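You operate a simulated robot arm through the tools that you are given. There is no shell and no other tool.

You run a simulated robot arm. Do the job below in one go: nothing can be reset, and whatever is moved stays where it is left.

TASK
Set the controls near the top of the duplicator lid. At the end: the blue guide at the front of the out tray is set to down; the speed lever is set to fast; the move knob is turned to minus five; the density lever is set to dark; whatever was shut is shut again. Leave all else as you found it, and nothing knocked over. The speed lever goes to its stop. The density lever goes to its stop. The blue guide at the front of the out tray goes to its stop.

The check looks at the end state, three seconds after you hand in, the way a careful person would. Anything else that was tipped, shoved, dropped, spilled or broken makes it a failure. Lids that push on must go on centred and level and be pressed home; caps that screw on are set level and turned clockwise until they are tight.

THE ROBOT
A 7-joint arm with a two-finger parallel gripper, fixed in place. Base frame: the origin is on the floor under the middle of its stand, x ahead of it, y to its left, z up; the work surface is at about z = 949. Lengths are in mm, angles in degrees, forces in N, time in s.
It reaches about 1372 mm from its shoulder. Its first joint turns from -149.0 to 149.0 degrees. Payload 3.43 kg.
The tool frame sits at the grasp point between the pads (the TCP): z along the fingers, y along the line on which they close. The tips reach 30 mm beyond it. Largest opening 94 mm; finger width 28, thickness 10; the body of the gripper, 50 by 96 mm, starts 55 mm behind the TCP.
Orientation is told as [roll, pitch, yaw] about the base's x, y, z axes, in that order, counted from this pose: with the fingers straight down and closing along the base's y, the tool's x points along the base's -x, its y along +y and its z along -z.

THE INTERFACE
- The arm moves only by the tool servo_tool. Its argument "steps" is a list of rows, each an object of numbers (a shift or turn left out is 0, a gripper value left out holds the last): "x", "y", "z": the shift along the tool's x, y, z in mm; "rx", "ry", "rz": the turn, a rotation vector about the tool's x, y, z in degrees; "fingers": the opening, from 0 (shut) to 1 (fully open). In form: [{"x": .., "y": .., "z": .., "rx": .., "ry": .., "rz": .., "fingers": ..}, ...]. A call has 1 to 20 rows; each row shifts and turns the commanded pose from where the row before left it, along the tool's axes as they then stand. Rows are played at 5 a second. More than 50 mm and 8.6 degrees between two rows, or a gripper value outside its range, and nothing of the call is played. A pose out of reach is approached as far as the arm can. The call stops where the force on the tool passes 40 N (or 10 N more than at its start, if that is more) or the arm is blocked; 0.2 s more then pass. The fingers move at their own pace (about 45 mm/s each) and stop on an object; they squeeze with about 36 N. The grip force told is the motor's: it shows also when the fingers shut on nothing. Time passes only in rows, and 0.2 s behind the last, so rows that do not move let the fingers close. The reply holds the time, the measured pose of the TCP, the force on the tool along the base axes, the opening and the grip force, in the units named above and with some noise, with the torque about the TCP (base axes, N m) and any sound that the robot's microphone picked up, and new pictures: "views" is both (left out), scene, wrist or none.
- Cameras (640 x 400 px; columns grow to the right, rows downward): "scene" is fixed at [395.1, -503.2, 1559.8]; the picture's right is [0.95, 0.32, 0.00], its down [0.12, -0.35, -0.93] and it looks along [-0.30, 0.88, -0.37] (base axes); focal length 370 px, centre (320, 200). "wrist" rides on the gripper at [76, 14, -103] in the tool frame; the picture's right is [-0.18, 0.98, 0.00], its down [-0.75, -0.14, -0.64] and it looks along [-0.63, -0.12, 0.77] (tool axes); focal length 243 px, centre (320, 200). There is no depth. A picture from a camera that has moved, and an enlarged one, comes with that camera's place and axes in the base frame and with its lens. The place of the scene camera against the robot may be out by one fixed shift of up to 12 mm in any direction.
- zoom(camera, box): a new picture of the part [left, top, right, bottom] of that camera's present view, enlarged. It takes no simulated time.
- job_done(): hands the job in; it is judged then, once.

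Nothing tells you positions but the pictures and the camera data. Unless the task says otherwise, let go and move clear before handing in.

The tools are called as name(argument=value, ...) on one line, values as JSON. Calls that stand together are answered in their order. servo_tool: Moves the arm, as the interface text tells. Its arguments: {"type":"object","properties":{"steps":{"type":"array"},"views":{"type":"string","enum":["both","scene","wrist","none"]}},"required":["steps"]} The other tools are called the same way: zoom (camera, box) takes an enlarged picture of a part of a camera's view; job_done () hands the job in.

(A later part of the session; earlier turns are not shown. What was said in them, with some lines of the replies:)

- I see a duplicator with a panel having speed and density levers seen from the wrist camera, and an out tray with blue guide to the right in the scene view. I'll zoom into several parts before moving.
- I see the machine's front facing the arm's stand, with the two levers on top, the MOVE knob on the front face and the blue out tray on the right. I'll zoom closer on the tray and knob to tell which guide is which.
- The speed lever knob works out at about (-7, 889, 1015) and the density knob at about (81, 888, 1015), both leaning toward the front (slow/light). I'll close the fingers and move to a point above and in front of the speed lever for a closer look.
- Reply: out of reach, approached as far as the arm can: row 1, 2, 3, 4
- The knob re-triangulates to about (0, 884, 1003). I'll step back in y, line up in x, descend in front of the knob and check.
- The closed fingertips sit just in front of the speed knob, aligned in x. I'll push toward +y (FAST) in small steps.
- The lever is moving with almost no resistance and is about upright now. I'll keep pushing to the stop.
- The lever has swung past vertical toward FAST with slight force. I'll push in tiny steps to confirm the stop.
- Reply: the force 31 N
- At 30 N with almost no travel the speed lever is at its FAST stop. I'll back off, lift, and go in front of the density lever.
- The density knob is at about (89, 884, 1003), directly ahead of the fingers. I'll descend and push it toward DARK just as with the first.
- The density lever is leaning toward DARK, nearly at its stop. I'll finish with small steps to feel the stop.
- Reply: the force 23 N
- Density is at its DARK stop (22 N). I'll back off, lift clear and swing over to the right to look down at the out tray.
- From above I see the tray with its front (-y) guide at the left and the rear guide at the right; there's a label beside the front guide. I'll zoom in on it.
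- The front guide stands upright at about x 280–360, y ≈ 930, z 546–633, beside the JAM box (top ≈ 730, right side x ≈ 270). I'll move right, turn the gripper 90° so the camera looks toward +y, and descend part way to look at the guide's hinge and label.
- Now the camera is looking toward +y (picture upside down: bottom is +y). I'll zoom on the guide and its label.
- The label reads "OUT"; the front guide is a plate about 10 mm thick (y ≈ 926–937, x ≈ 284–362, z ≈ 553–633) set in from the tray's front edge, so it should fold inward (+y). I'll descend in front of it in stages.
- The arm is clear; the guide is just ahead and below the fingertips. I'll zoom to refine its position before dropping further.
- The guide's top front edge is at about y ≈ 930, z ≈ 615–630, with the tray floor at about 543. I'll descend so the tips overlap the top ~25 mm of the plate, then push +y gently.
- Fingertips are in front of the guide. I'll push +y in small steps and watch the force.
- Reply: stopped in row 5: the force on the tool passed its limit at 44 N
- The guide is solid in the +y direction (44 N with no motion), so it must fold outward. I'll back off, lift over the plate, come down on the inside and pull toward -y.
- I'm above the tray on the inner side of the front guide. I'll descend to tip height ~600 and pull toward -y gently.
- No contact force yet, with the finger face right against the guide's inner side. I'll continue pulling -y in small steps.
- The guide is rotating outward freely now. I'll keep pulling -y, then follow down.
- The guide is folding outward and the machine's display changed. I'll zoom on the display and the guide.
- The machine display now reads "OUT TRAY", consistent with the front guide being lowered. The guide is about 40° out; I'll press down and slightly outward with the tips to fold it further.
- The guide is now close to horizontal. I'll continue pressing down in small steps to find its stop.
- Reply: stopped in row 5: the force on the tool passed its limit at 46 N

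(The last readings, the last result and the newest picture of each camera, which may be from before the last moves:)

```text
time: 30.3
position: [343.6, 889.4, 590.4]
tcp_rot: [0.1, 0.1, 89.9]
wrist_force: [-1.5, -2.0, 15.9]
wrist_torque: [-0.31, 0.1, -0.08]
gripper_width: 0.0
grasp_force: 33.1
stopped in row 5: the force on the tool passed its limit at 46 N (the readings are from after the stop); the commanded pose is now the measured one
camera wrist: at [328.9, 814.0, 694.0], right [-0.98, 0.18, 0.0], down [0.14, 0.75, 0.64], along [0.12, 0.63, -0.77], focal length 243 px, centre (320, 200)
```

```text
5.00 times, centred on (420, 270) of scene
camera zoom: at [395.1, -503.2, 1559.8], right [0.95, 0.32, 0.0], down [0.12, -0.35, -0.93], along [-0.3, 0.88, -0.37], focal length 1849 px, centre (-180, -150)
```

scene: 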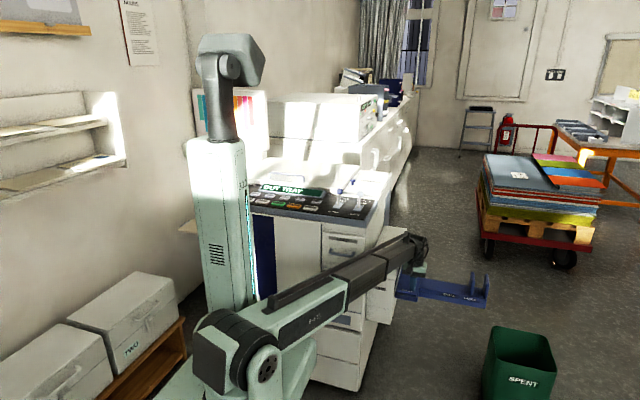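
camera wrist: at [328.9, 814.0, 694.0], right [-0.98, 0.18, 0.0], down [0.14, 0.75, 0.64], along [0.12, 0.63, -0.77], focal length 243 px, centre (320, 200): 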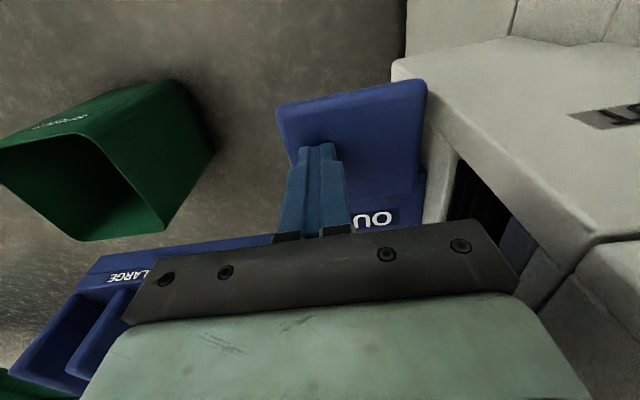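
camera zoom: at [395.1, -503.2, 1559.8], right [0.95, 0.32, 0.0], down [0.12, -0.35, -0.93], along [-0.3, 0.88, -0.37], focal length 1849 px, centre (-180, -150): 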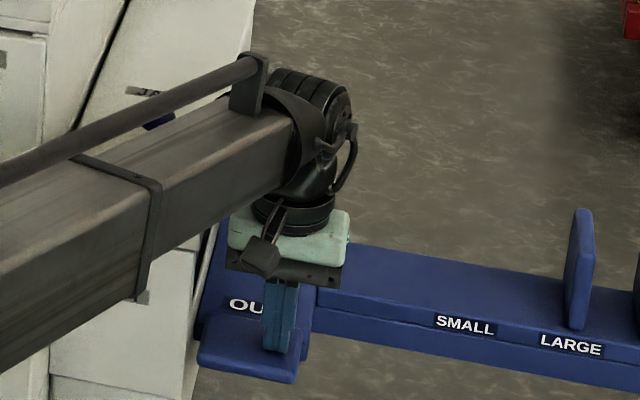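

Stop reached: 46 N with the plate lying flat (tip z ≈ 560). I'll lift straight up and away to check that it stays down.

servo_tool(steps=[{"z": -20}, {"z": -40}, {"z": -40}, {"z": -40}, {"z": -40, "x": 40}, {"x": 40}, {"x": 40}, {}])

zoom(camera="scene", box=[370, 230, 510, 330])

zoom(camera="wrist", box=[240, 0, 480, 160])

```text
refused: row 5 steps farther than a row can; nothing moved
```

```text
4.00 times, centred on (440, 280) of scene
camera zoom: at [395.1, -503.2, 1559.8], right [0.95, 0.32, 0.0], down [0.12, -0.35, -0.93], along [-0.3, 0.88, -0.37], focal length 1479 px, centre (-160, -120)
```

zoom: 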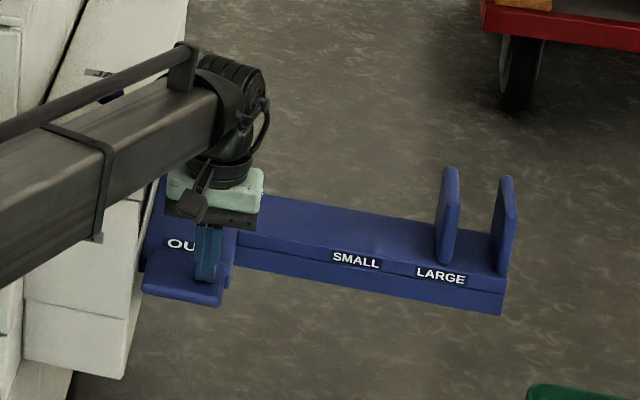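

```text
2.50 times, centred on (360, 80) of wrist
camera zoom: at [328.9, 814.0, 694.0], right [-0.98, 0.18, 0.0], down [0.14, 0.75, 0.64], along [0.12, 0.63, -0.77], focal length 606 px, centre (220, 500)
```

zoom: 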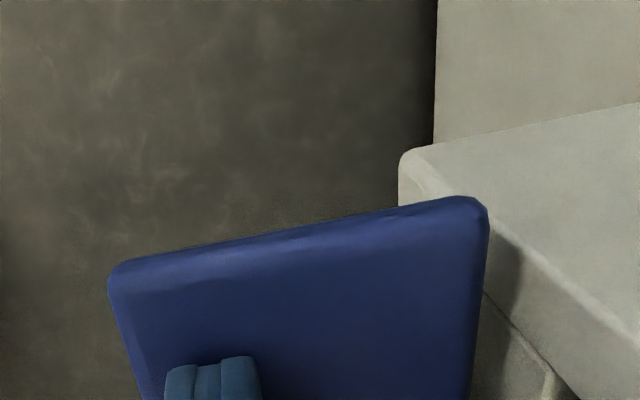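

One row was too long, so nothing moved. I'll repeat the lift with smaller rows.

servo_tool(steps=[{"z": -20}, {"z": -40}, {"z": -40}, {"z": -40}, {"z": -30, "x": 30}, {"x": 40}, {"x": 40}, {}])

zoom(camera="scene", box=[370, 230, 510, 330])

zoom(camera="wrist", box=[240, 60, 480, 220])

```text
time: 32.1
position: [344.4, 780.7, 758.9]
tcp_rot: [0.1, 0.2, 90.0]
wrist_force: [-0.1, 0.2, -0.4]
wrist_torque: [-0.02, 0.01, 0.01]
gripper_width: 0.0
grasp_force: 32.6
camera wrist: at [329.5, 705.1, 862.7], right [-0.98, 0.18, 0.0], down [0.14, 0.75, 0.64], along [0.12, 0.63, -0.77], focal length 243 px, centre (320, 200)
```

scene: 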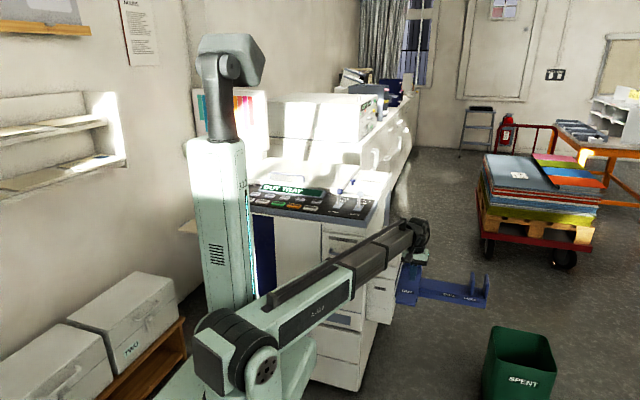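
wrist: 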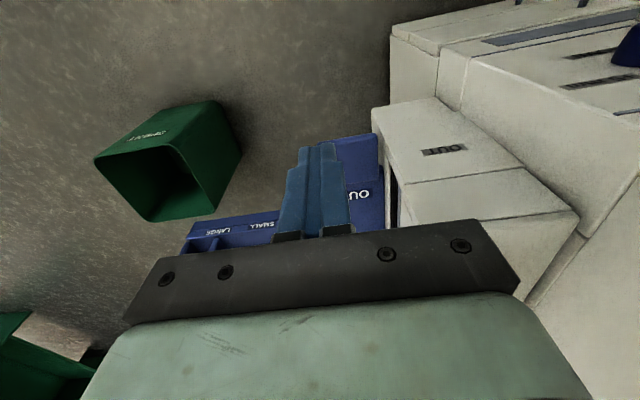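

```text
4.00 times, centred on (440, 280) of scene
camera zoom: at [395.1, -503.2, 1559.8], right [0.95, 0.32, 0.0], down [0.12, -0.35, -0.93], along [-0.3, 0.88, -0.37], focal length 1479 px, centre (-160, -120)
```

zoom: 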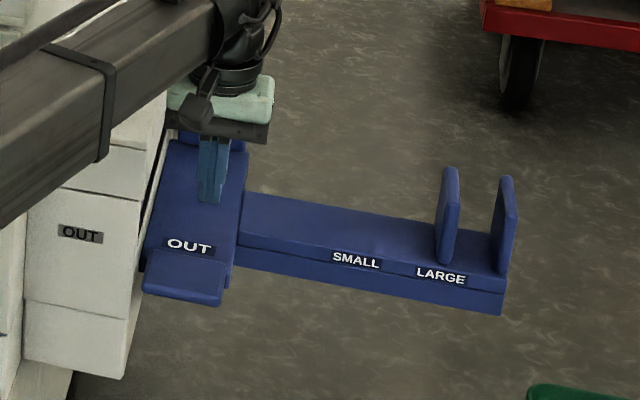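

```text
2.50 times, centred on (360, 140) of wrist
camera zoom: at [329.5, 705.1, 862.7], right [-0.98, 0.18, 0.0], down [0.14, 0.75, 0.64], along [0.12, 0.63, -0.77], focal length 606 px, centre (220, 350)
```

zoom: 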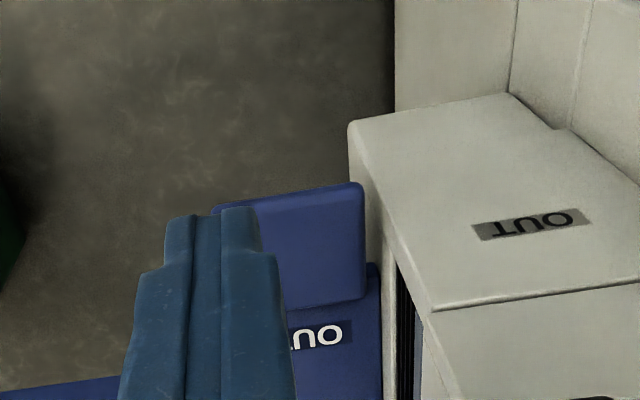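

The front guide is down flat on its hinge stop. Next is the MOVE knob at about (48, 790, 615) on the front face: I'll retreat toward -y, then slide over to x ≈ 50 at a safe distance in front of the machine.

servo_tool(steps=[{"x": 45}, {"x": 45}, {"y": 40}, {"y": 40}, {"y": 40}, {"y": 40}, {"y": 40}, {"y": 40}, {"y": 40}, {"y": 14}, {}])

```text
time: 34.5
position: [51.3, 689.6, 759.5]
tcp_rot: [0.1, 0.1, 89.8]
wrist_force: [-0.3, -1.1, 0.1]
wrist_torque: [0.0, -0.02, 0.04]
gripper_width: 0.0
grasp_force: 33.3
camera wrist: at [34.7, 614.7, 863.2], right [-0.98, 0.19, 0.0], down [0.14, 0.75, 0.64], along [0.12, 0.63, -0.77], focal length 243 px, centre (320, 200)
```

scene: 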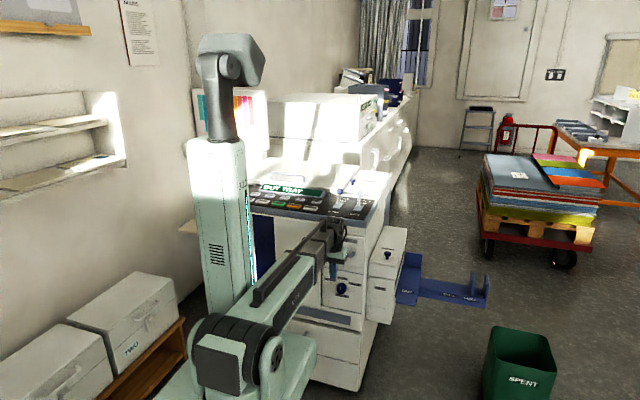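
wrist: 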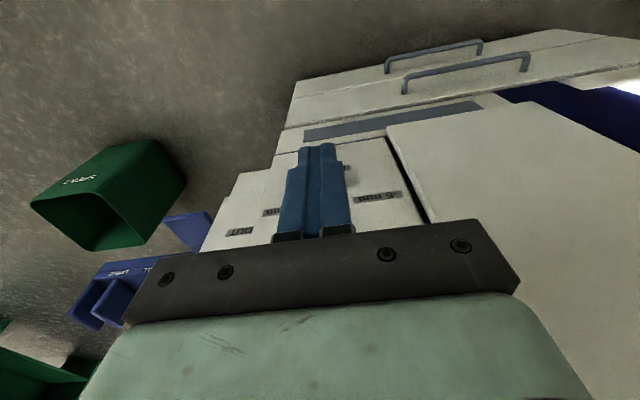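

I'm in front of the MOVE knob panel. Now I'll pitch the gripper so the fingers point toward +y, in stages.

servo_tool(steps=[{"ry": -8.2}, {"ry": -8.2}, {"ry": -8.2}, {"ry": -8.2}, {"ry": -8.2}, {}])

```text
time: 35.9
position: [51.5, 689.8, 760.6]
tcp_rot: [0.0, -41.0, 89.9]
wrist_force: [0.8, -0.3, -0.3]
wrist_torque: [-0.01, 0.01, 0.0]
gripper_width: 0.1
grasp_force: 33.1
camera wrist: at [35.0, 566.3, 787.8], right [-0.98, 0.14, 0.12], down [0.14, 0.15, 0.98], along [0.12, 0.98, -0.16], focal length 243 px, centre (320, 200)
```

scene: 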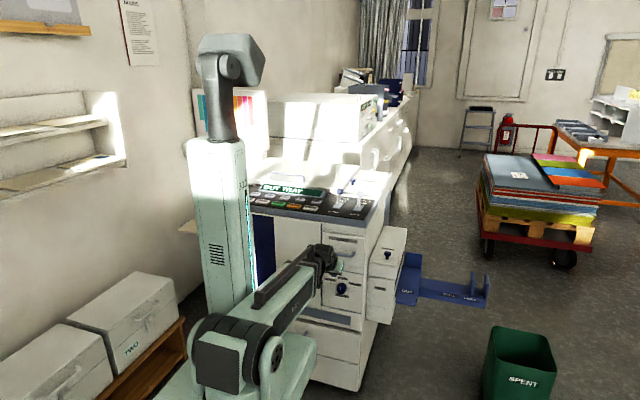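
wrist: 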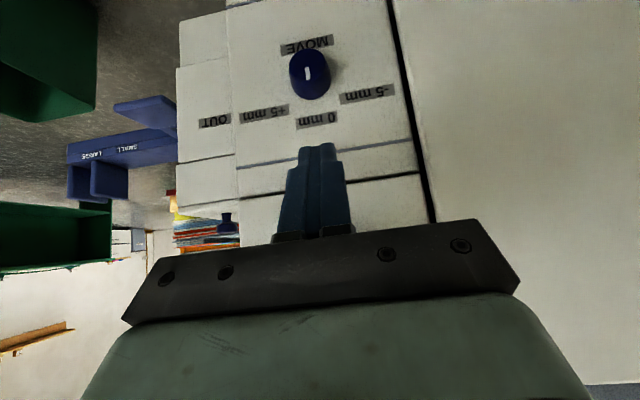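

A clear view of the knob and its labels now (upside down). I'll zoom to measure the knob centre and label angles.

zoom(camera="wrist", box=[220, 20, 420, 145])

zoom(camera="wrist", box=[270, 30, 350, 110])

```text
3.20 times, centred on (320, 82) of wrist
camera zoom: at [35.0, 566.3, 787.8], right [-0.98, 0.14, 0.12], down [0.14, 0.15, 0.98], along [0.12, 0.98, -0.16], focal length 776 px, centre (320, 576)
```

zoom: 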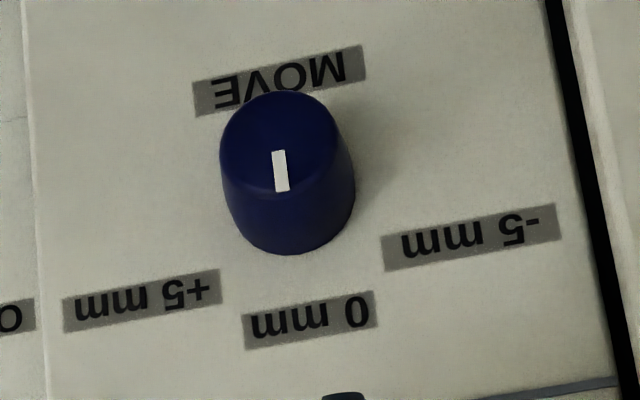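

```text
5.00 times, centred on (310, 70) of wrist
camera zoom: at [35.0, 566.3, 787.8], right [-0.98, 0.14, 0.12], down [0.14, 0.15, 0.98], along [0.12, 0.98, -0.16], focal length 1213 px, centre (370, 850)
```

zoom: 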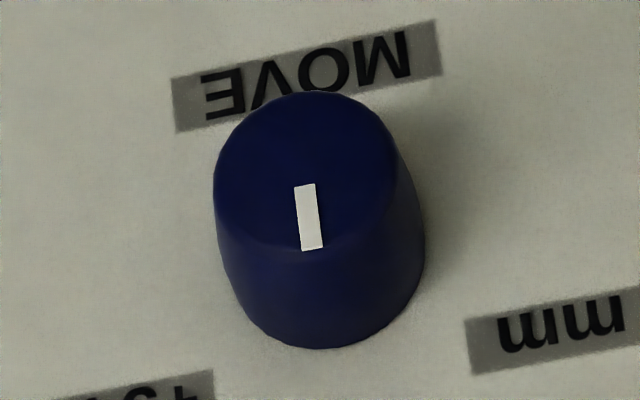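

The knob centre works out at about (56, 762–788, 630), pointer at 0 mm; the "-5 mm" label is centred ~52 mm left and ~25 mm above the centre. I'll finish pitching to horizontal.

servo_tool(steps=[{"ry": -8.2}, {"ry": -8.2}, {"ry": -8.2}, {"ry": -8.2}, {"ry": -8.2}, {"ry": -8.0, "fingers": 0.7}, {}])

```text
time: 37.5
position: [49.3, 690.9, 759.7]
tcp_rot: [86.2, -89.9, 3.6]
wrist_force: [-0.6, 0.8, -0.5]
wrist_torque: [0.0, -0.02, -0.01]
gripper_width: 50.4
grasp_force: 0.0
camera wrist: at [34.7, 588.2, 683.9], right [-0.98, 0.0, 0.18], down [0.14, -0.64, 0.75], along [0.12, 0.77, 0.63], focal length 243 px, centre (320, 200)
```

scene: 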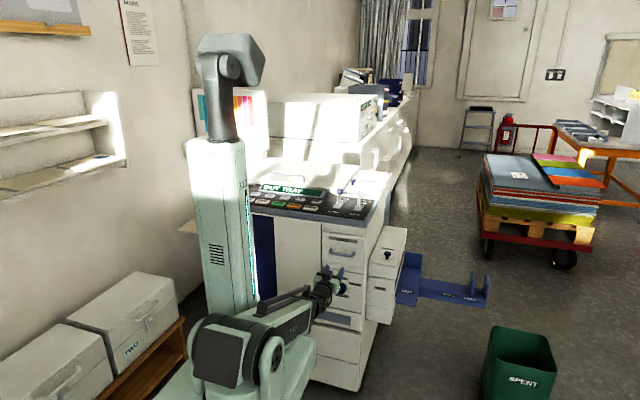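
wrist: 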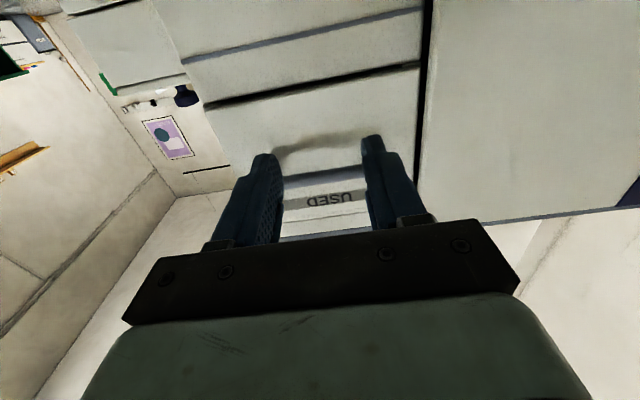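

The gripper now points at the machine. I'll lower to knob height (z ≈ 630) and line up at x ≈ 56, still back from the face.

servo_tool(steps=[{"x": 40, "y": -4}, {"x": 40, "y": -3}, {"x": 40, "fingers": 0.75}, {"x": 10}, {}])

```text
time: 38.7
position: [59.1, 691.1, 628.9]
tcp_rot: [34.7, -89.8, 55.3]
wrist_force: [0.6, -0.2, 0.6]
wrist_torque: [-0.02, 0.0, 0.01]
gripper_width: 70.5
grasp_force: 0.0
camera wrist: at [42.4, 588.4, 553.2], right [-0.98, 0.0, 0.18], down [0.14, -0.64, 0.75], along [0.12, 0.77, 0.63], focal length 243 px, centre (320, 200)
```

scene: 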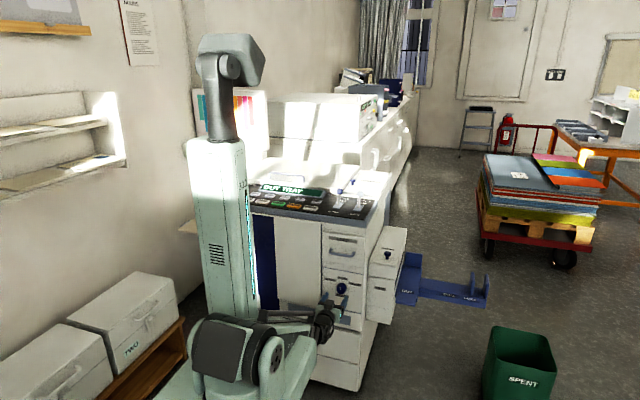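
wrist: 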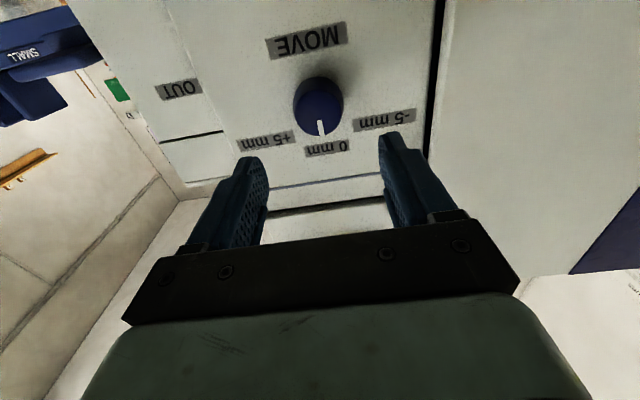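

The knob is framed between the fingers. I'll zoom to triangulate it against the earlier view.

zoom(camera="wrist", box=[220, 10, 440, 170])

zoom(camera="wrist", box=[270, 60, 370, 150])

zoom(camera="scene", box=[290, 260, 390, 340])

```text
2.50 times, centred on (330, 90) of wrist
camera zoom: at [42.4, 588.4, 553.2], right [-0.98, 0.0, 0.18], down [0.14, -0.64, 0.75], along [0.12, 0.77, 0.63], focal length 606 px, centre (295, 475)
```

zoom: 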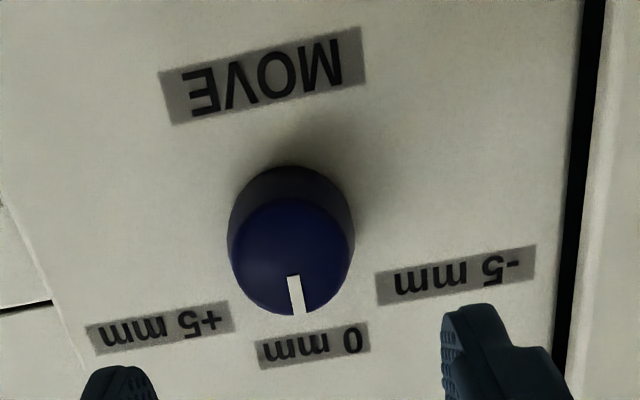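

```text
4.44 times, centred on (320, 105) of wrist
camera zoom: at [42.4, 588.4, 553.2], right [-0.98, 0.0, 0.18], down [0.14, -0.64, 0.75], along [0.12, 0.77, 0.63], focal length 1078 px, centre (320, 622)
```

zoom: 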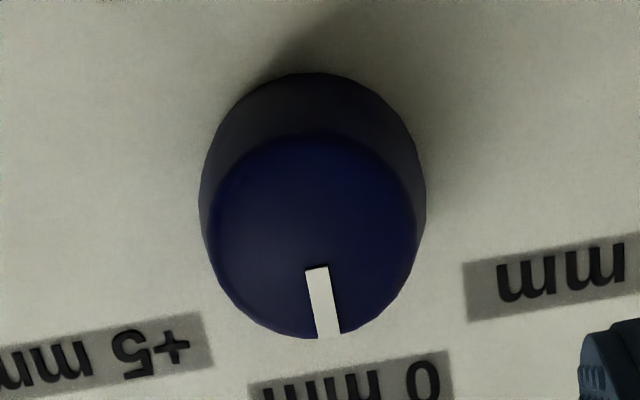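

```text
5.00 times, centred on (340, 300) of scene
camera zoom: at [395.1, -503.2, 1559.8], right [0.95, 0.32, 0.0], down [0.12, -0.35, -0.93], along [-0.3, 0.88, -0.37], focal length 1849 px, centre (220, -300)
```

zoom: 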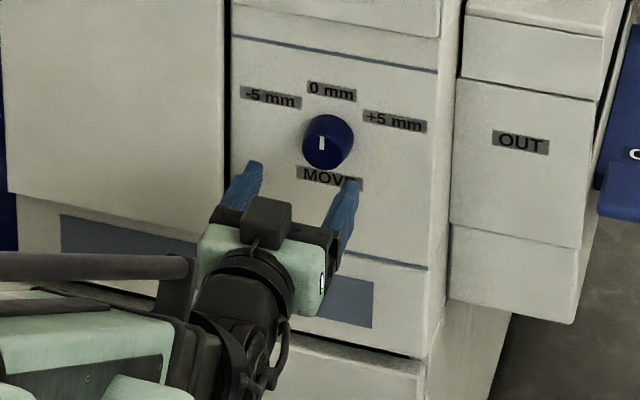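

Triangulating the two wrist views puts the face at y ≈ 802 and the knob centre at (56.8, ·, 620), front at y ≈ 774, with the -5 label direction around 55–64° left of up. I'll align, pre-rotate the gripper +60° so the turn ends at a known reachable roll, and check.

servo_tool(steps=[{"x": 8.9, "y": 2.3}, {"rz": 8}, {"rz": 8}, {"rz": 8}, {"rz": 8}, {"rz": 8}, {"rz": 8}, {"rz": 8}, {"rz": 4}, {}])

```text
time: 40.9
position: [54.3, 690.4, 619.3]
tcp_rot: [89.9, -30.0, 0.0]
wrist_force: [-0.5, 0.0, -0.7]
wrist_torque: [0.02, 0.0, -0.03]
gripper_width: 70.7
grasp_force: 0.1
camera wrist: at [-19.4, 588.2, 595.8], right [-0.33, 0.0, 0.94], down [0.72, -0.64, 0.25], along [0.61, 0.77, 0.21], focal length 243 px, centre (320, 200)
```

scene: 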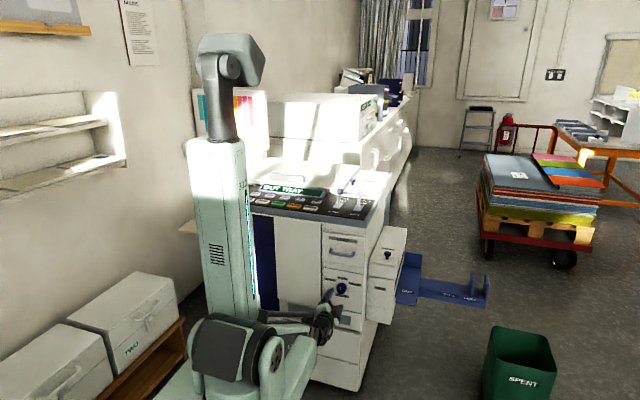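
wrist: 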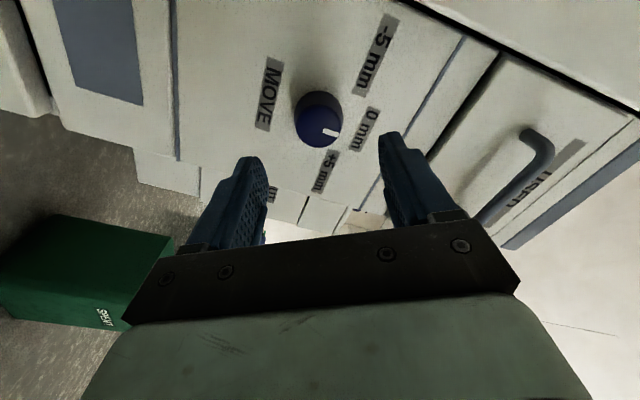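

Everything is reachable. I'll centre on the knob and advance so the tips straddle it, stopping ~5 mm short of the face.

servo_tool(steps=[{"x": -2.5, "y": -0.6, "z": 20}, {"z": 25}, {"z": 15}, {"z": 8}, {"z": 6}, {}])

zoom(camera="wrist", box=[220, 60, 440, 220])

zoom(camera="scene", box=[290, 260, 390, 340])

```text
time: 42.3
position: [57.5, 764.1, 621.1]
tcp_rot: [89.8, -29.9, 0.0]
wrist_force: [-0.3, -0.9, 0.5]
wrist_torque: [-0.03, -0.02, -0.01]
gripper_width: 70.4
grasp_force: 0.1
camera wrist: at [-16.9, 662.7, 596.3], right [-0.33, 0.0, 0.94], down [0.72, -0.64, 0.26], along [0.61, 0.77, 0.21], focal length 243 px, centre (320, 200)
```

scene: 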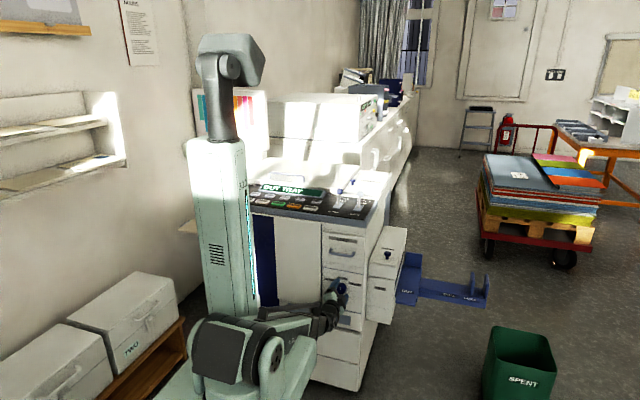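
wrist: 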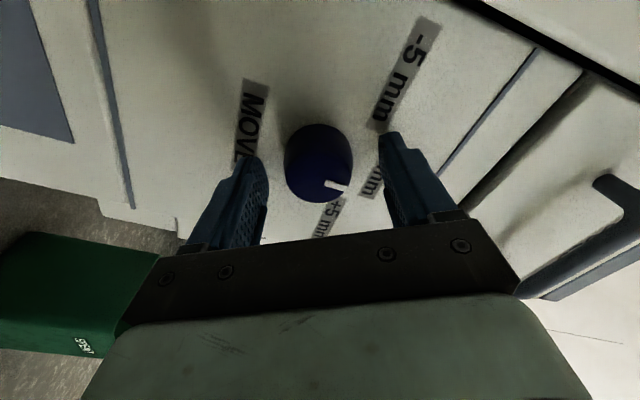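

```text
2.50 times, centred on (330, 140) of wrist
camera zoom: at [-16.9, 662.7, 596.3], right [-0.33, 0.0, 0.94], down [0.72, -0.64, 0.26], along [0.61, 0.77, 0.21], focal length 606 px, centre (295, 350)
```

zoom: 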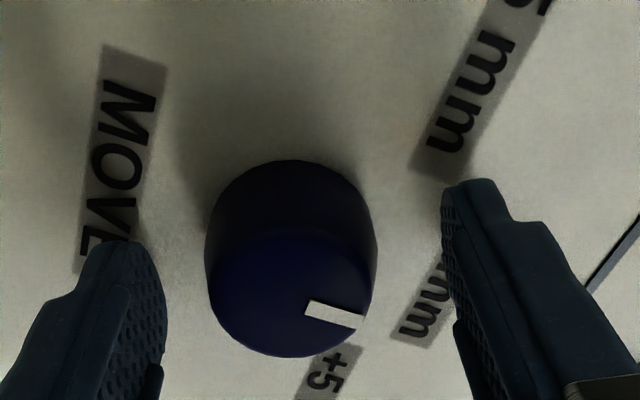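

```text
5.00 times, centred on (340, 300) of scene
camera zoom: at [395.1, -503.2, 1559.8], right [0.95, 0.32, 0.0], down [0.12, -0.35, -0.93], along [-0.3, 0.88, -0.37], focal length 1849 px, centre (220, -300)
```

zoom: 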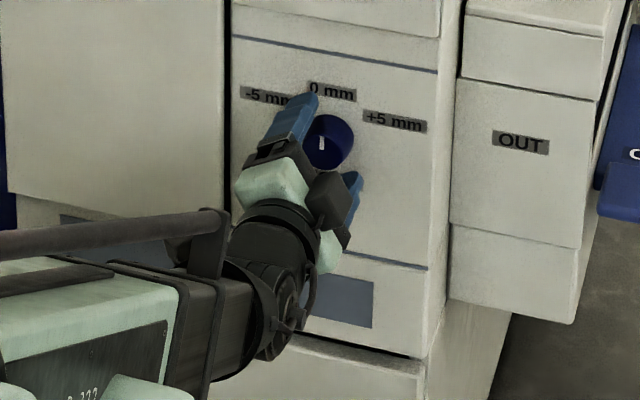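

The fingers straddle the knob well. I'll shift 2 mm to centre and close on it.

servo_tool(steps=[{"x": 2, "z": 1}, {"fingers": 0}, {}, {}, {}, {}, {}])

zoom(camera="wrist", box=[220, 60, 440, 220])

```text
time: 43.9
position: [56.5, 765.7, 619.0]
tcp_rot: [89.8, -30.0, 0.0]
wrist_force: [7.8, -3.8, -10.1]
wrist_torque: [-0.23, 0.02, -0.46]
gripper_width: 40.4
grasp_force: 44.5
camera wrist: at [-18.3, 663.4, 594.7], right [-0.33, 0.0, 0.94], down [0.72, -0.64, 0.26], along [0.61, 0.77, 0.21], focal length 243 px, centre (320, 200)
```

scene: 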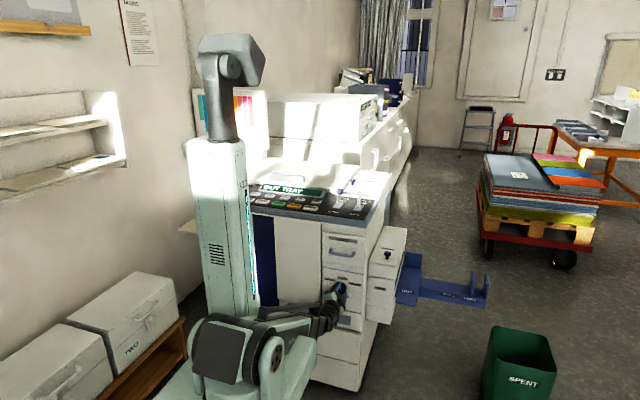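
wrist: 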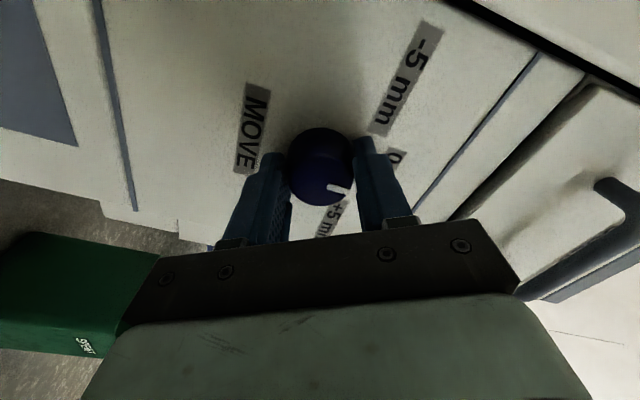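

```text
2.50 times, centred on (330, 140) of wrist
camera zoom: at [-18.3, 663.4, 594.7], right [-0.33, 0.0, 0.94], down [0.72, -0.64, 0.26], along [0.61, 0.77, 0.21], focal length 606 px, centre (295, 350)
```

zoom: 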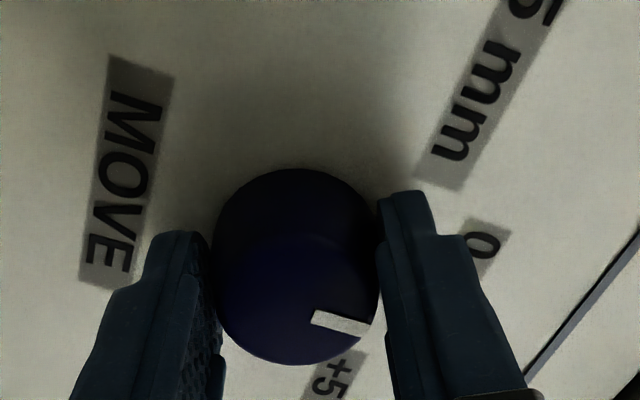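

Gripped at 40 mm with a small sideways load. I'll relieve it by ~0.9 mm and start turning counterclockwise (negative about the tool axis), watching the torque.

servo_tool(steps=[{"y": -0.9}, {"rz": -5}, {"rz": -5}, {"rz": -5}, {}], views="wrist")

zoom(camera="wrist", box=[220, 60, 440, 220])

```text
time: 45.1
position: [56.4, 766.1, 618.9]
tcp_rot: [89.8, -45.1, 0.0]
wrist_force: [5.2, -4.1, -9.6]
wrist_torque: [0.51, 0.0, -0.92]
gripper_width: 40.6
grasp_force: 44.9
camera wrist: at [-8.7, 663.3, 576.0], right [-0.56, 0.0, 0.83], down [0.63, -0.64, 0.43], along [0.53, 0.77, 0.36], focal length 243 px, centre (320, 200)
```

wrist: 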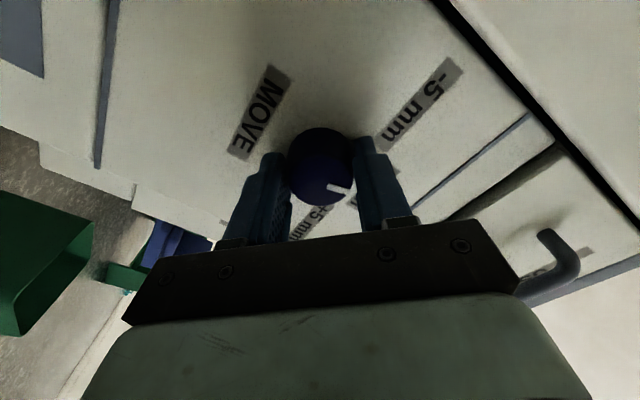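

```text
2.50 times, centred on (330, 140) of wrist
camera zoom: at [-8.7, 663.3, 576.0], right [-0.56, 0.0, 0.83], down [0.63, -0.64, 0.43], along [0.53, 0.77, 0.36], focal length 606 px, centre (295, 350)
```

zoom: 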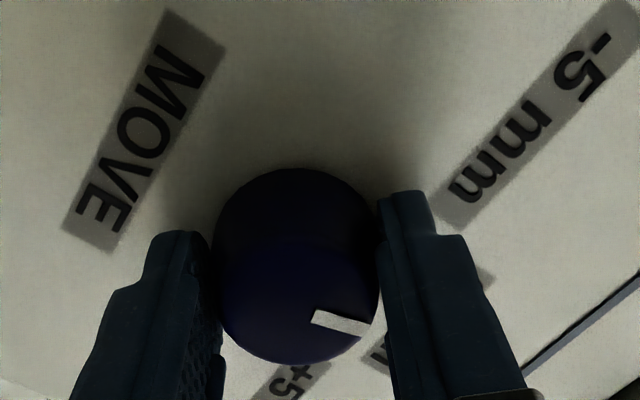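

The knob is turning with the gripper (pointer fixed relative to the fingers), 15° so far with no resistance. I'll continue to 45°.

servo_tool(steps=[{"rz": -5}, {"rz": -5}, {"rz": -5}, {"rz": -5}, {"rz": -5}, {"rz": -5}, {}], views="wrist")

zoom(camera="wrist", box=[220, 60, 440, 220])

```text
time: 46.7
position: [57.5, 766.0, 617.4]
tcp_rot: [89.2, -75.0, 0.6]
wrist_force: [21.2, -6.2, -17.5]
wrist_torque: [-0.03, 0.03, -0.65]
gripper_width: 40.4
grasp_force: 44.4
camera wrist: at [22.4, 663.2, 549.6], right [-0.9, 0.0, 0.43], down [0.33, -0.64, 0.69], along [0.28, 0.77, 0.58], focal length 243 px, centre (320, 200)
```

wrist: 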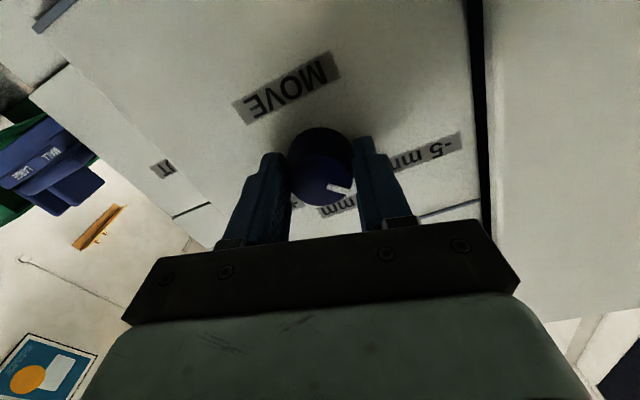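

```text
2.50 times, centred on (330, 140) of wrist
camera zoom: at [22.4, 663.2, 549.6], right [-0.9, 0.0, 0.43], down [0.33, -0.64, 0.69], along [0.28, 0.77, 0.58], focal length 606 px, centre (295, 350)
```

zoom: 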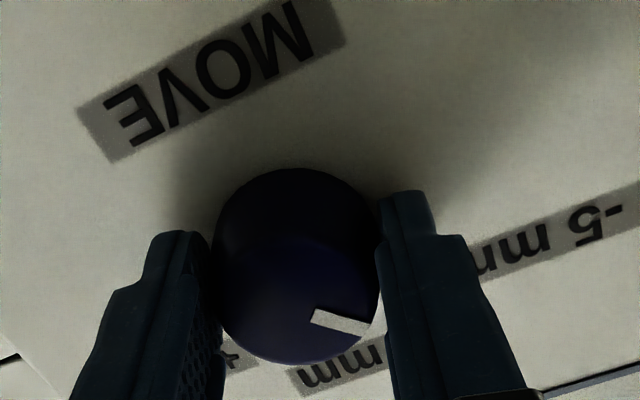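

45° turned with no torsional resistance, but a sideways load has built up from a small axis offset. I'll relieve it and check the residual.

servo_tool(steps=[{"x": 0.65, "y": -1.4}, {}, {}], views="none")

```text
time: 47.5
position: [56.4, 765.5, 618.6]
tcp_rot: [89.7, -75.0, 0.2]
wrist_force: [9.6, -5.3, -5.9]
wrist_torque: [-1.19, 0.04, 0.13]
gripper_width: 40.7
grasp_force: 45.4
```

The sideways load has halved. I'll continue to 60° with a little more relief and watch the axial torque.

servo_tool(steps=[{"x": 0.3, "y": -0.6}, {"rz": -5}, {"rz": -5}, {"rz": -5}, {}])

zoom(camera="wrist", box=[220, 40, 460, 215])

zoom(camera="scene", box=[310, 260, 390, 310])

```text
time: 48.7
position: [57.1, 766.4, 619.1]
tcp_rot: [126.1, -89.8, -36.1]
wrist_force: [0.9, -0.4, 3.2]
wrist_torque: [0.52, 0.54, -0.18]
gripper_width: 40.3
grasp_force: 45.5
camera wrist: at [42.3, 663.3, 542.8], right [-0.98, 0.0, 0.18], down [0.14, -0.64, 0.75], along [0.12, 0.77, 0.63], focal length 243 px, centre (320, 200)
```

scene: 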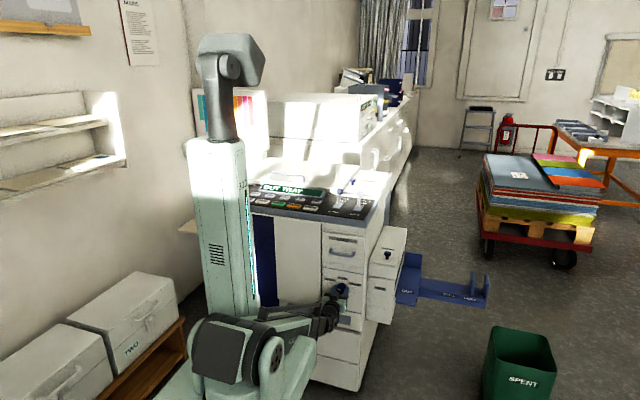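
wrist: 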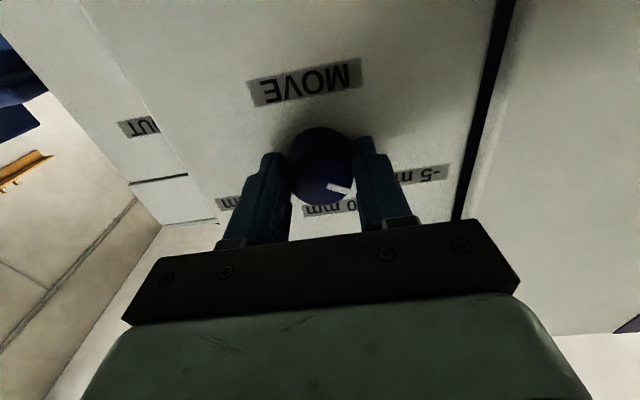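

```text
2.29 times, centred on (340, 128) of wrist
camera zoom: at [42.3, 663.3, 542.8], right [-0.98, 0.0, 0.18], down [0.14, -0.64, 0.75], along [0.12, 0.77, 0.63], focal length 555 px, centre (274, 366)
```

zoom: 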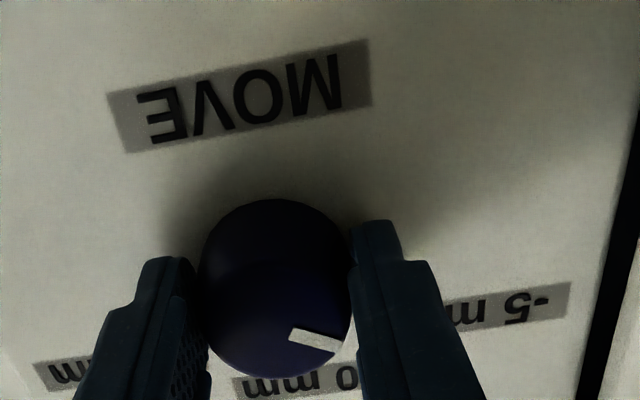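

```text
8.00 times, centred on (350, 285) of scene
camera zoom: at [395.1, -503.2, 1559.8], right [0.95, 0.32, 0.0], down [0.12, -0.35, -0.93], along [-0.3, 0.88, -0.37], focal length 2959 px, centre (80, -480)
```

zoom: 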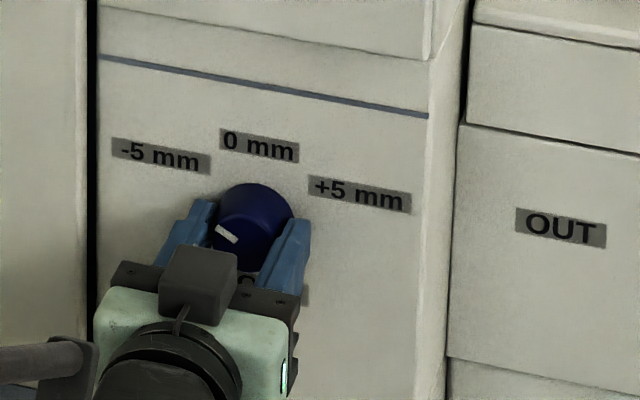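

At 60° an opposing axial torque of 0.54 N·m appeared, suggesting a stop near here. I'll compare the pointer's position in the fingers with the same crop as before.

zoom(camera="wrist", box=[220, 60, 440, 220])

zoom(camera="scene", box=[325, 270, 365, 300])

```text
2.50 times, centred on (330, 140) of wrist
camera zoom: at [42.3, 663.3, 542.8], right [-0.98, 0.0, 0.18], down [0.14, -0.64, 0.75], along [0.12, 0.77, 0.63], focal length 606 px, centre (295, 350)
```

zoom: 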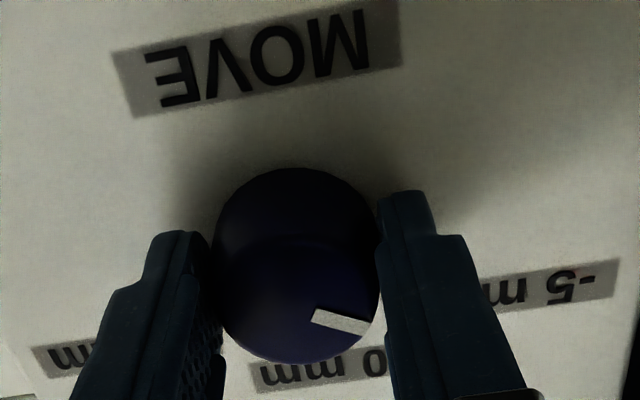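

```text
13.33 times, centred on (345, 285) of scene
camera zoom: at [395.1, -503.2, 1559.8], right [0.95, 0.32, 0.0], down [0.12, -0.35, -0.93], along [-0.3, 0.88, -0.37], focal length 4931 px, centre (-13, -933)
```

zoom: 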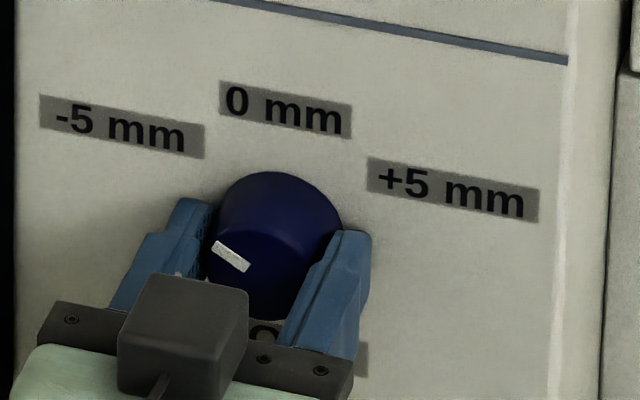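

The pointer hasn't slipped in the fingers, so the knob is ~60° around, and the pointer aims at the -5 label. I'll nudge 2° more to tell whether this is a hard stop.

servo_tool(steps=[{"rz": -1}, {"rz": -1}, {}], views="none")

```text
time: 49.5
position: [56.8, 764.5, 617.4]
tcp_rot: [-88.4, -88.1, 178.4]
wrist_force: [-1.2, -2.1, 6.1]
wrist_torque: [-0.24, 0.93, 0.06]
gripper_width: 40.5
grasp_force: 45.0
```

zoom(camera="wrist", box=[280, 100, 380, 220])

zoom(camera="scene", box=[325, 270, 365, 300])

```text
3.33 times, centred on (330, 160) of wrist
camera zoom: at [45.0, 663.1, 542.1], right [-0.99, 0.0, 0.15], down [0.12, -0.64, 0.76], along [0.1, 0.77, 0.63], focal length 809 px, centre (287, 333)
```

zoom: 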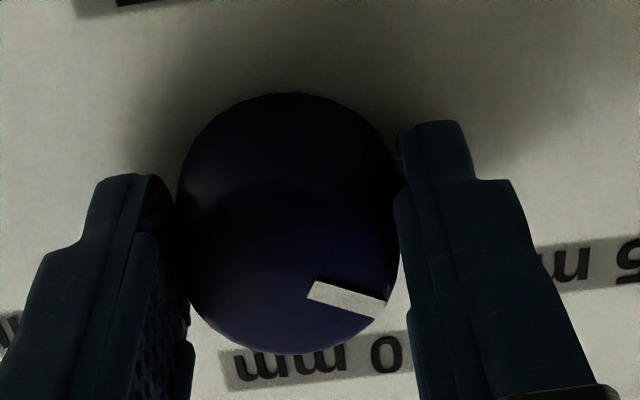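

```text
13.33 times, centred on (345, 285) of scene
camera zoom: at [395.1, -503.2, 1559.8], right [0.95, 0.32, 0.0], down [0.12, -0.35, -0.93], along [-0.3, 0.88, -0.37], focal length 4931 px, centre (-13, -933)
```

zoom: 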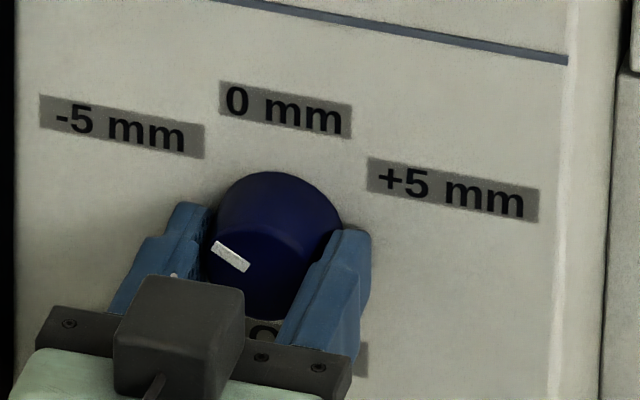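

In the scene view the pointer did not move with the last 2°, so the knob is at the end of its travel at about 60°, aimed at -5 mm. I'll open the fingers and back straight off.

servo_tool(steps=[{"fingers": 0.75}, {}, {}, {}, {"z": -15}, {"z": -30}, {"z": -30}, {}])

zoom(camera="wrist", box=[220, 10, 440, 170])

zoom(camera="scene", box=[325, 270, 365, 300])

```text
time: 51.3
position: [58.0, 690.2, 619.2]
tcp_rot: [-87.9, -88.0, 177.9]
wrist_force: [0.6, -0.6, -0.3]
wrist_torque: [0.03, -0.01, 0.02]
gripper_width: 70.5
grasp_force: 0.1
camera wrist: at [45.4, 587.8, 542.7], right [-0.99, 0.0, 0.15], down [0.12, -0.64, 0.76], along [0.1, 0.77, 0.63], focal length 243 px, centre (320, 200)
```

scene: 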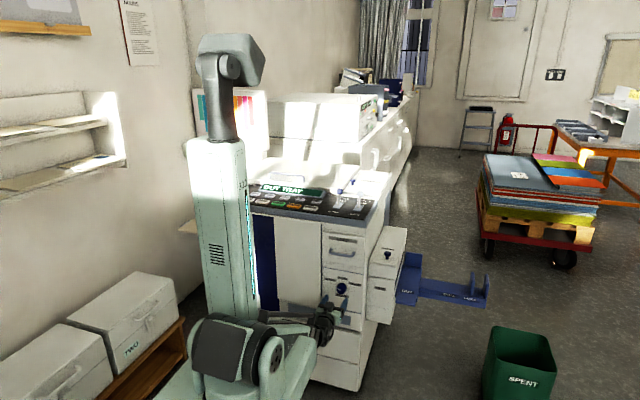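
wrist: 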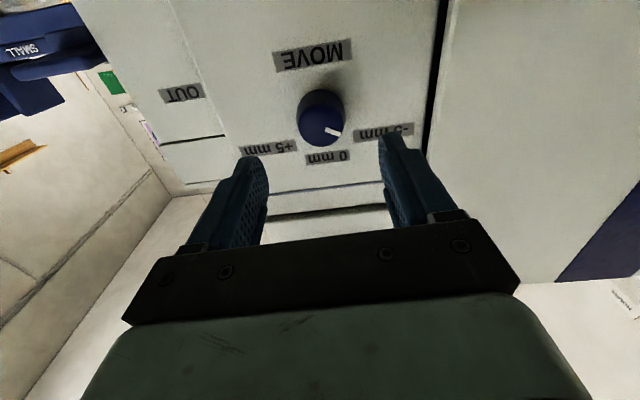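

```text
2.50 times, centred on (330, 90) of wrist
camera zoom: at [45.4, 587.8, 542.7], right [-0.99, 0.0, 0.15], down [0.12, -0.64, 0.76], along [0.1, 0.77, 0.63], focal length 606 px, centre (295, 475)
```

zoom: 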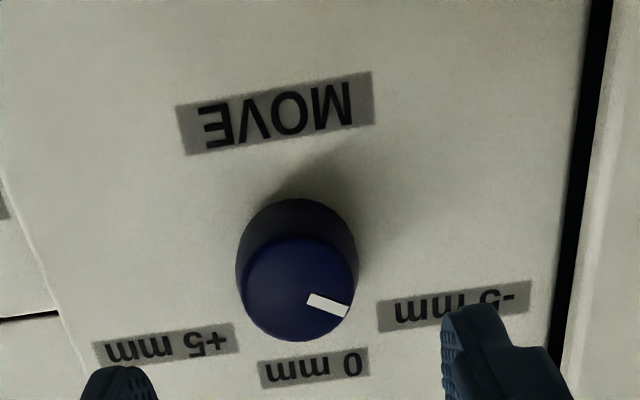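

```text
13.33 times, centred on (345, 285) of scene
camera zoom: at [395.1, -503.2, 1559.8], right [0.95, 0.32, 0.0], down [0.12, -0.35, -0.93], along [-0.3, 0.88, -0.37], focal length 4931 px, centre (-13, -933)
```

zoom: 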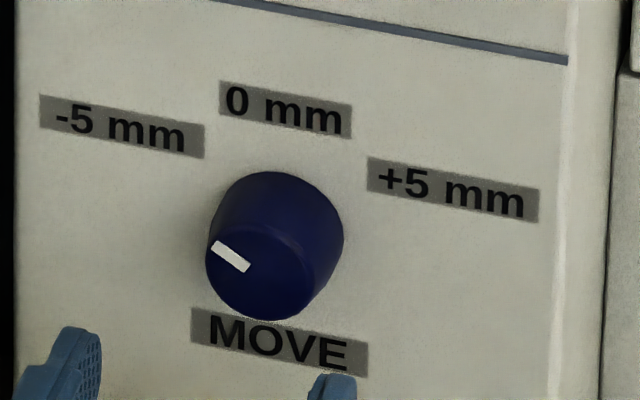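

The knob now reads -5 mm. I'll back away a little more and check all four controls and the rest of the machine.

servo_tool(steps=[{"z": -30}, {"z": -30}, {}, {}, {}])

zoom(camera="scene", box=[240, 170, 400, 270])

zoom(camera="scene", box=[320, 230, 500, 340])

zoom(camera="scene", box=[380, 245, 440, 310])

```text
time: 52.5
position: [56.7, 629.6, 617.4]
tcp_rot: [-87.4, -88.0, 177.5]
wrist_force: [-0.1, 0.3, -0.7]
wrist_torque: [0.0, -0.02, -0.02]
gripper_width: 70.5
grasp_force: 0.0
camera wrist: at [45.7, 527.2, 541.6], right [-0.99, 0.0, 0.15], down [0.12, -0.64, 0.76], along [0.1, 0.77, 0.63], focal length 243 px, centre (320, 200)
```

scene: 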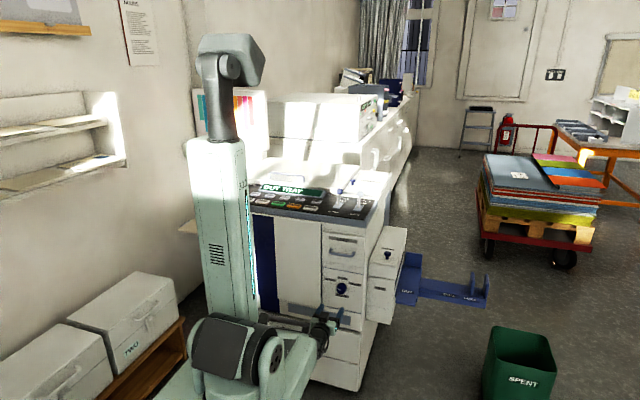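
wrist: 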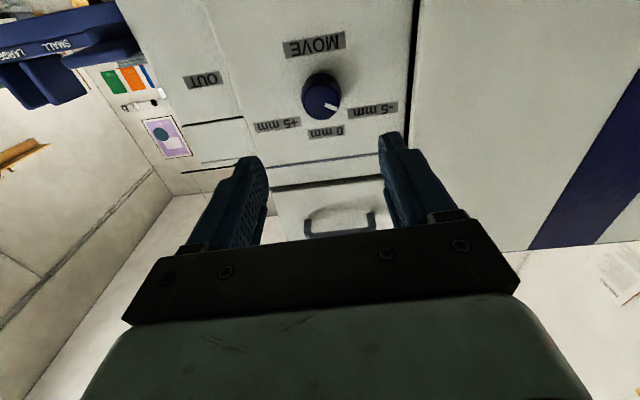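

```text
4.00 times, centred on (320, 220) of scene
camera zoom: at [395.1, -503.2, 1559.8], right [0.95, 0.32, 0.0], down [0.12, -0.35, -0.93], along [-0.3, 0.88, -0.37], focal length 1479 px, centre (320, 120)
```

zoom: 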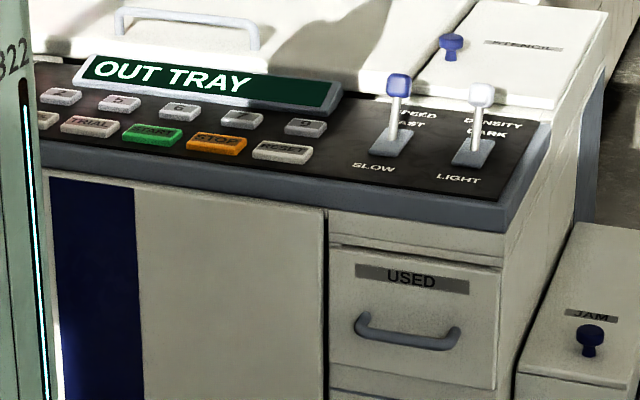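

```text
3.56 times, centred on (410, 285) of scene
camera zoom: at [395.1, -503.2, 1559.8], right [0.95, 0.32, 0.0], down [0.12, -0.35, -0.93], along [-0.3, 0.88, -0.37], focal length 1315 px, centre (0, -102)
```

zoom: 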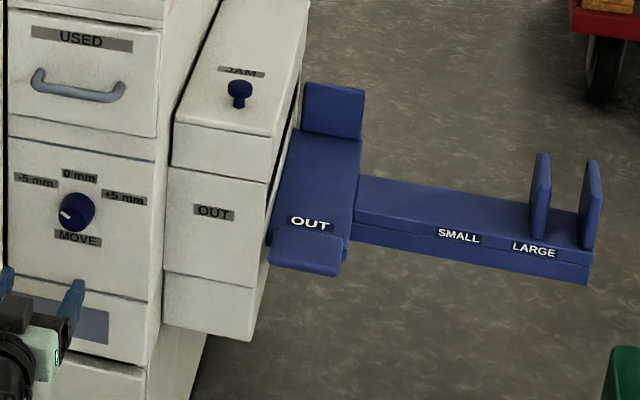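

```text
6.15 times, centred on (410, 278) of scene
camera zoom: at [395.1, -503.2, 1559.8], right [0.95, 0.32, 0.0], down [0.12, -0.35, -0.93], along [-0.3, 0.88, -0.37], focal length 2276 px, centre (-234, -277)
```

zoom: 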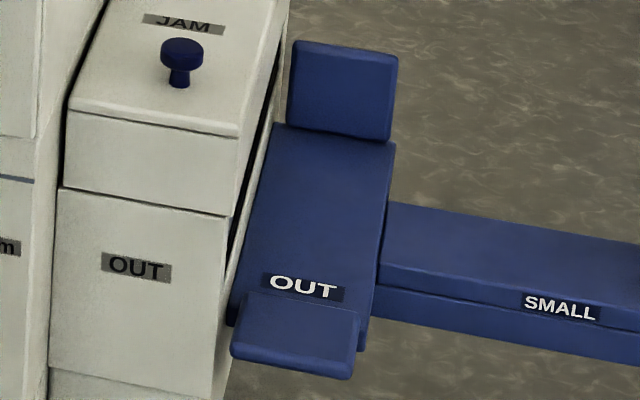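

All four controls check out: the speed lever leans back to FAST and the density lever to DARK. The MOVE knob points at -5 mm, and the front out-tray guide lies flat. Nothing else appears disturbed and the gripper is clear, so I'm handing in.

job_done()

```text
The job is handed in.
```

I set all four controls as asked and handed the job in; I haven't seen the check's result. The gripper is clear of the machine.

- **Speed lever:** pushed to FAST until it stopped. It resisted with about 30 N and moved no further.
- **Density lever:** pushed to DARK until it stopped, at about 22 N.
- **Blue guide:** the guide nearest the operator on the out tray is folded outward and lies flat against its stop. I first pushed it the wrong way, inward. It didn't move, and I saw no damage.
- **Move knob:** turned about 60° counterclockwise to the end of its travel, where the pointer aims at the "-5 mm" label. The knob gave no click, so I'm going by the stop and the pointer.

When the guide went down, the machine's display changed from READY to OUT TRAY. I opened no doors, drawers or lids. In the last pictures nothing else had been moved or knocked over.
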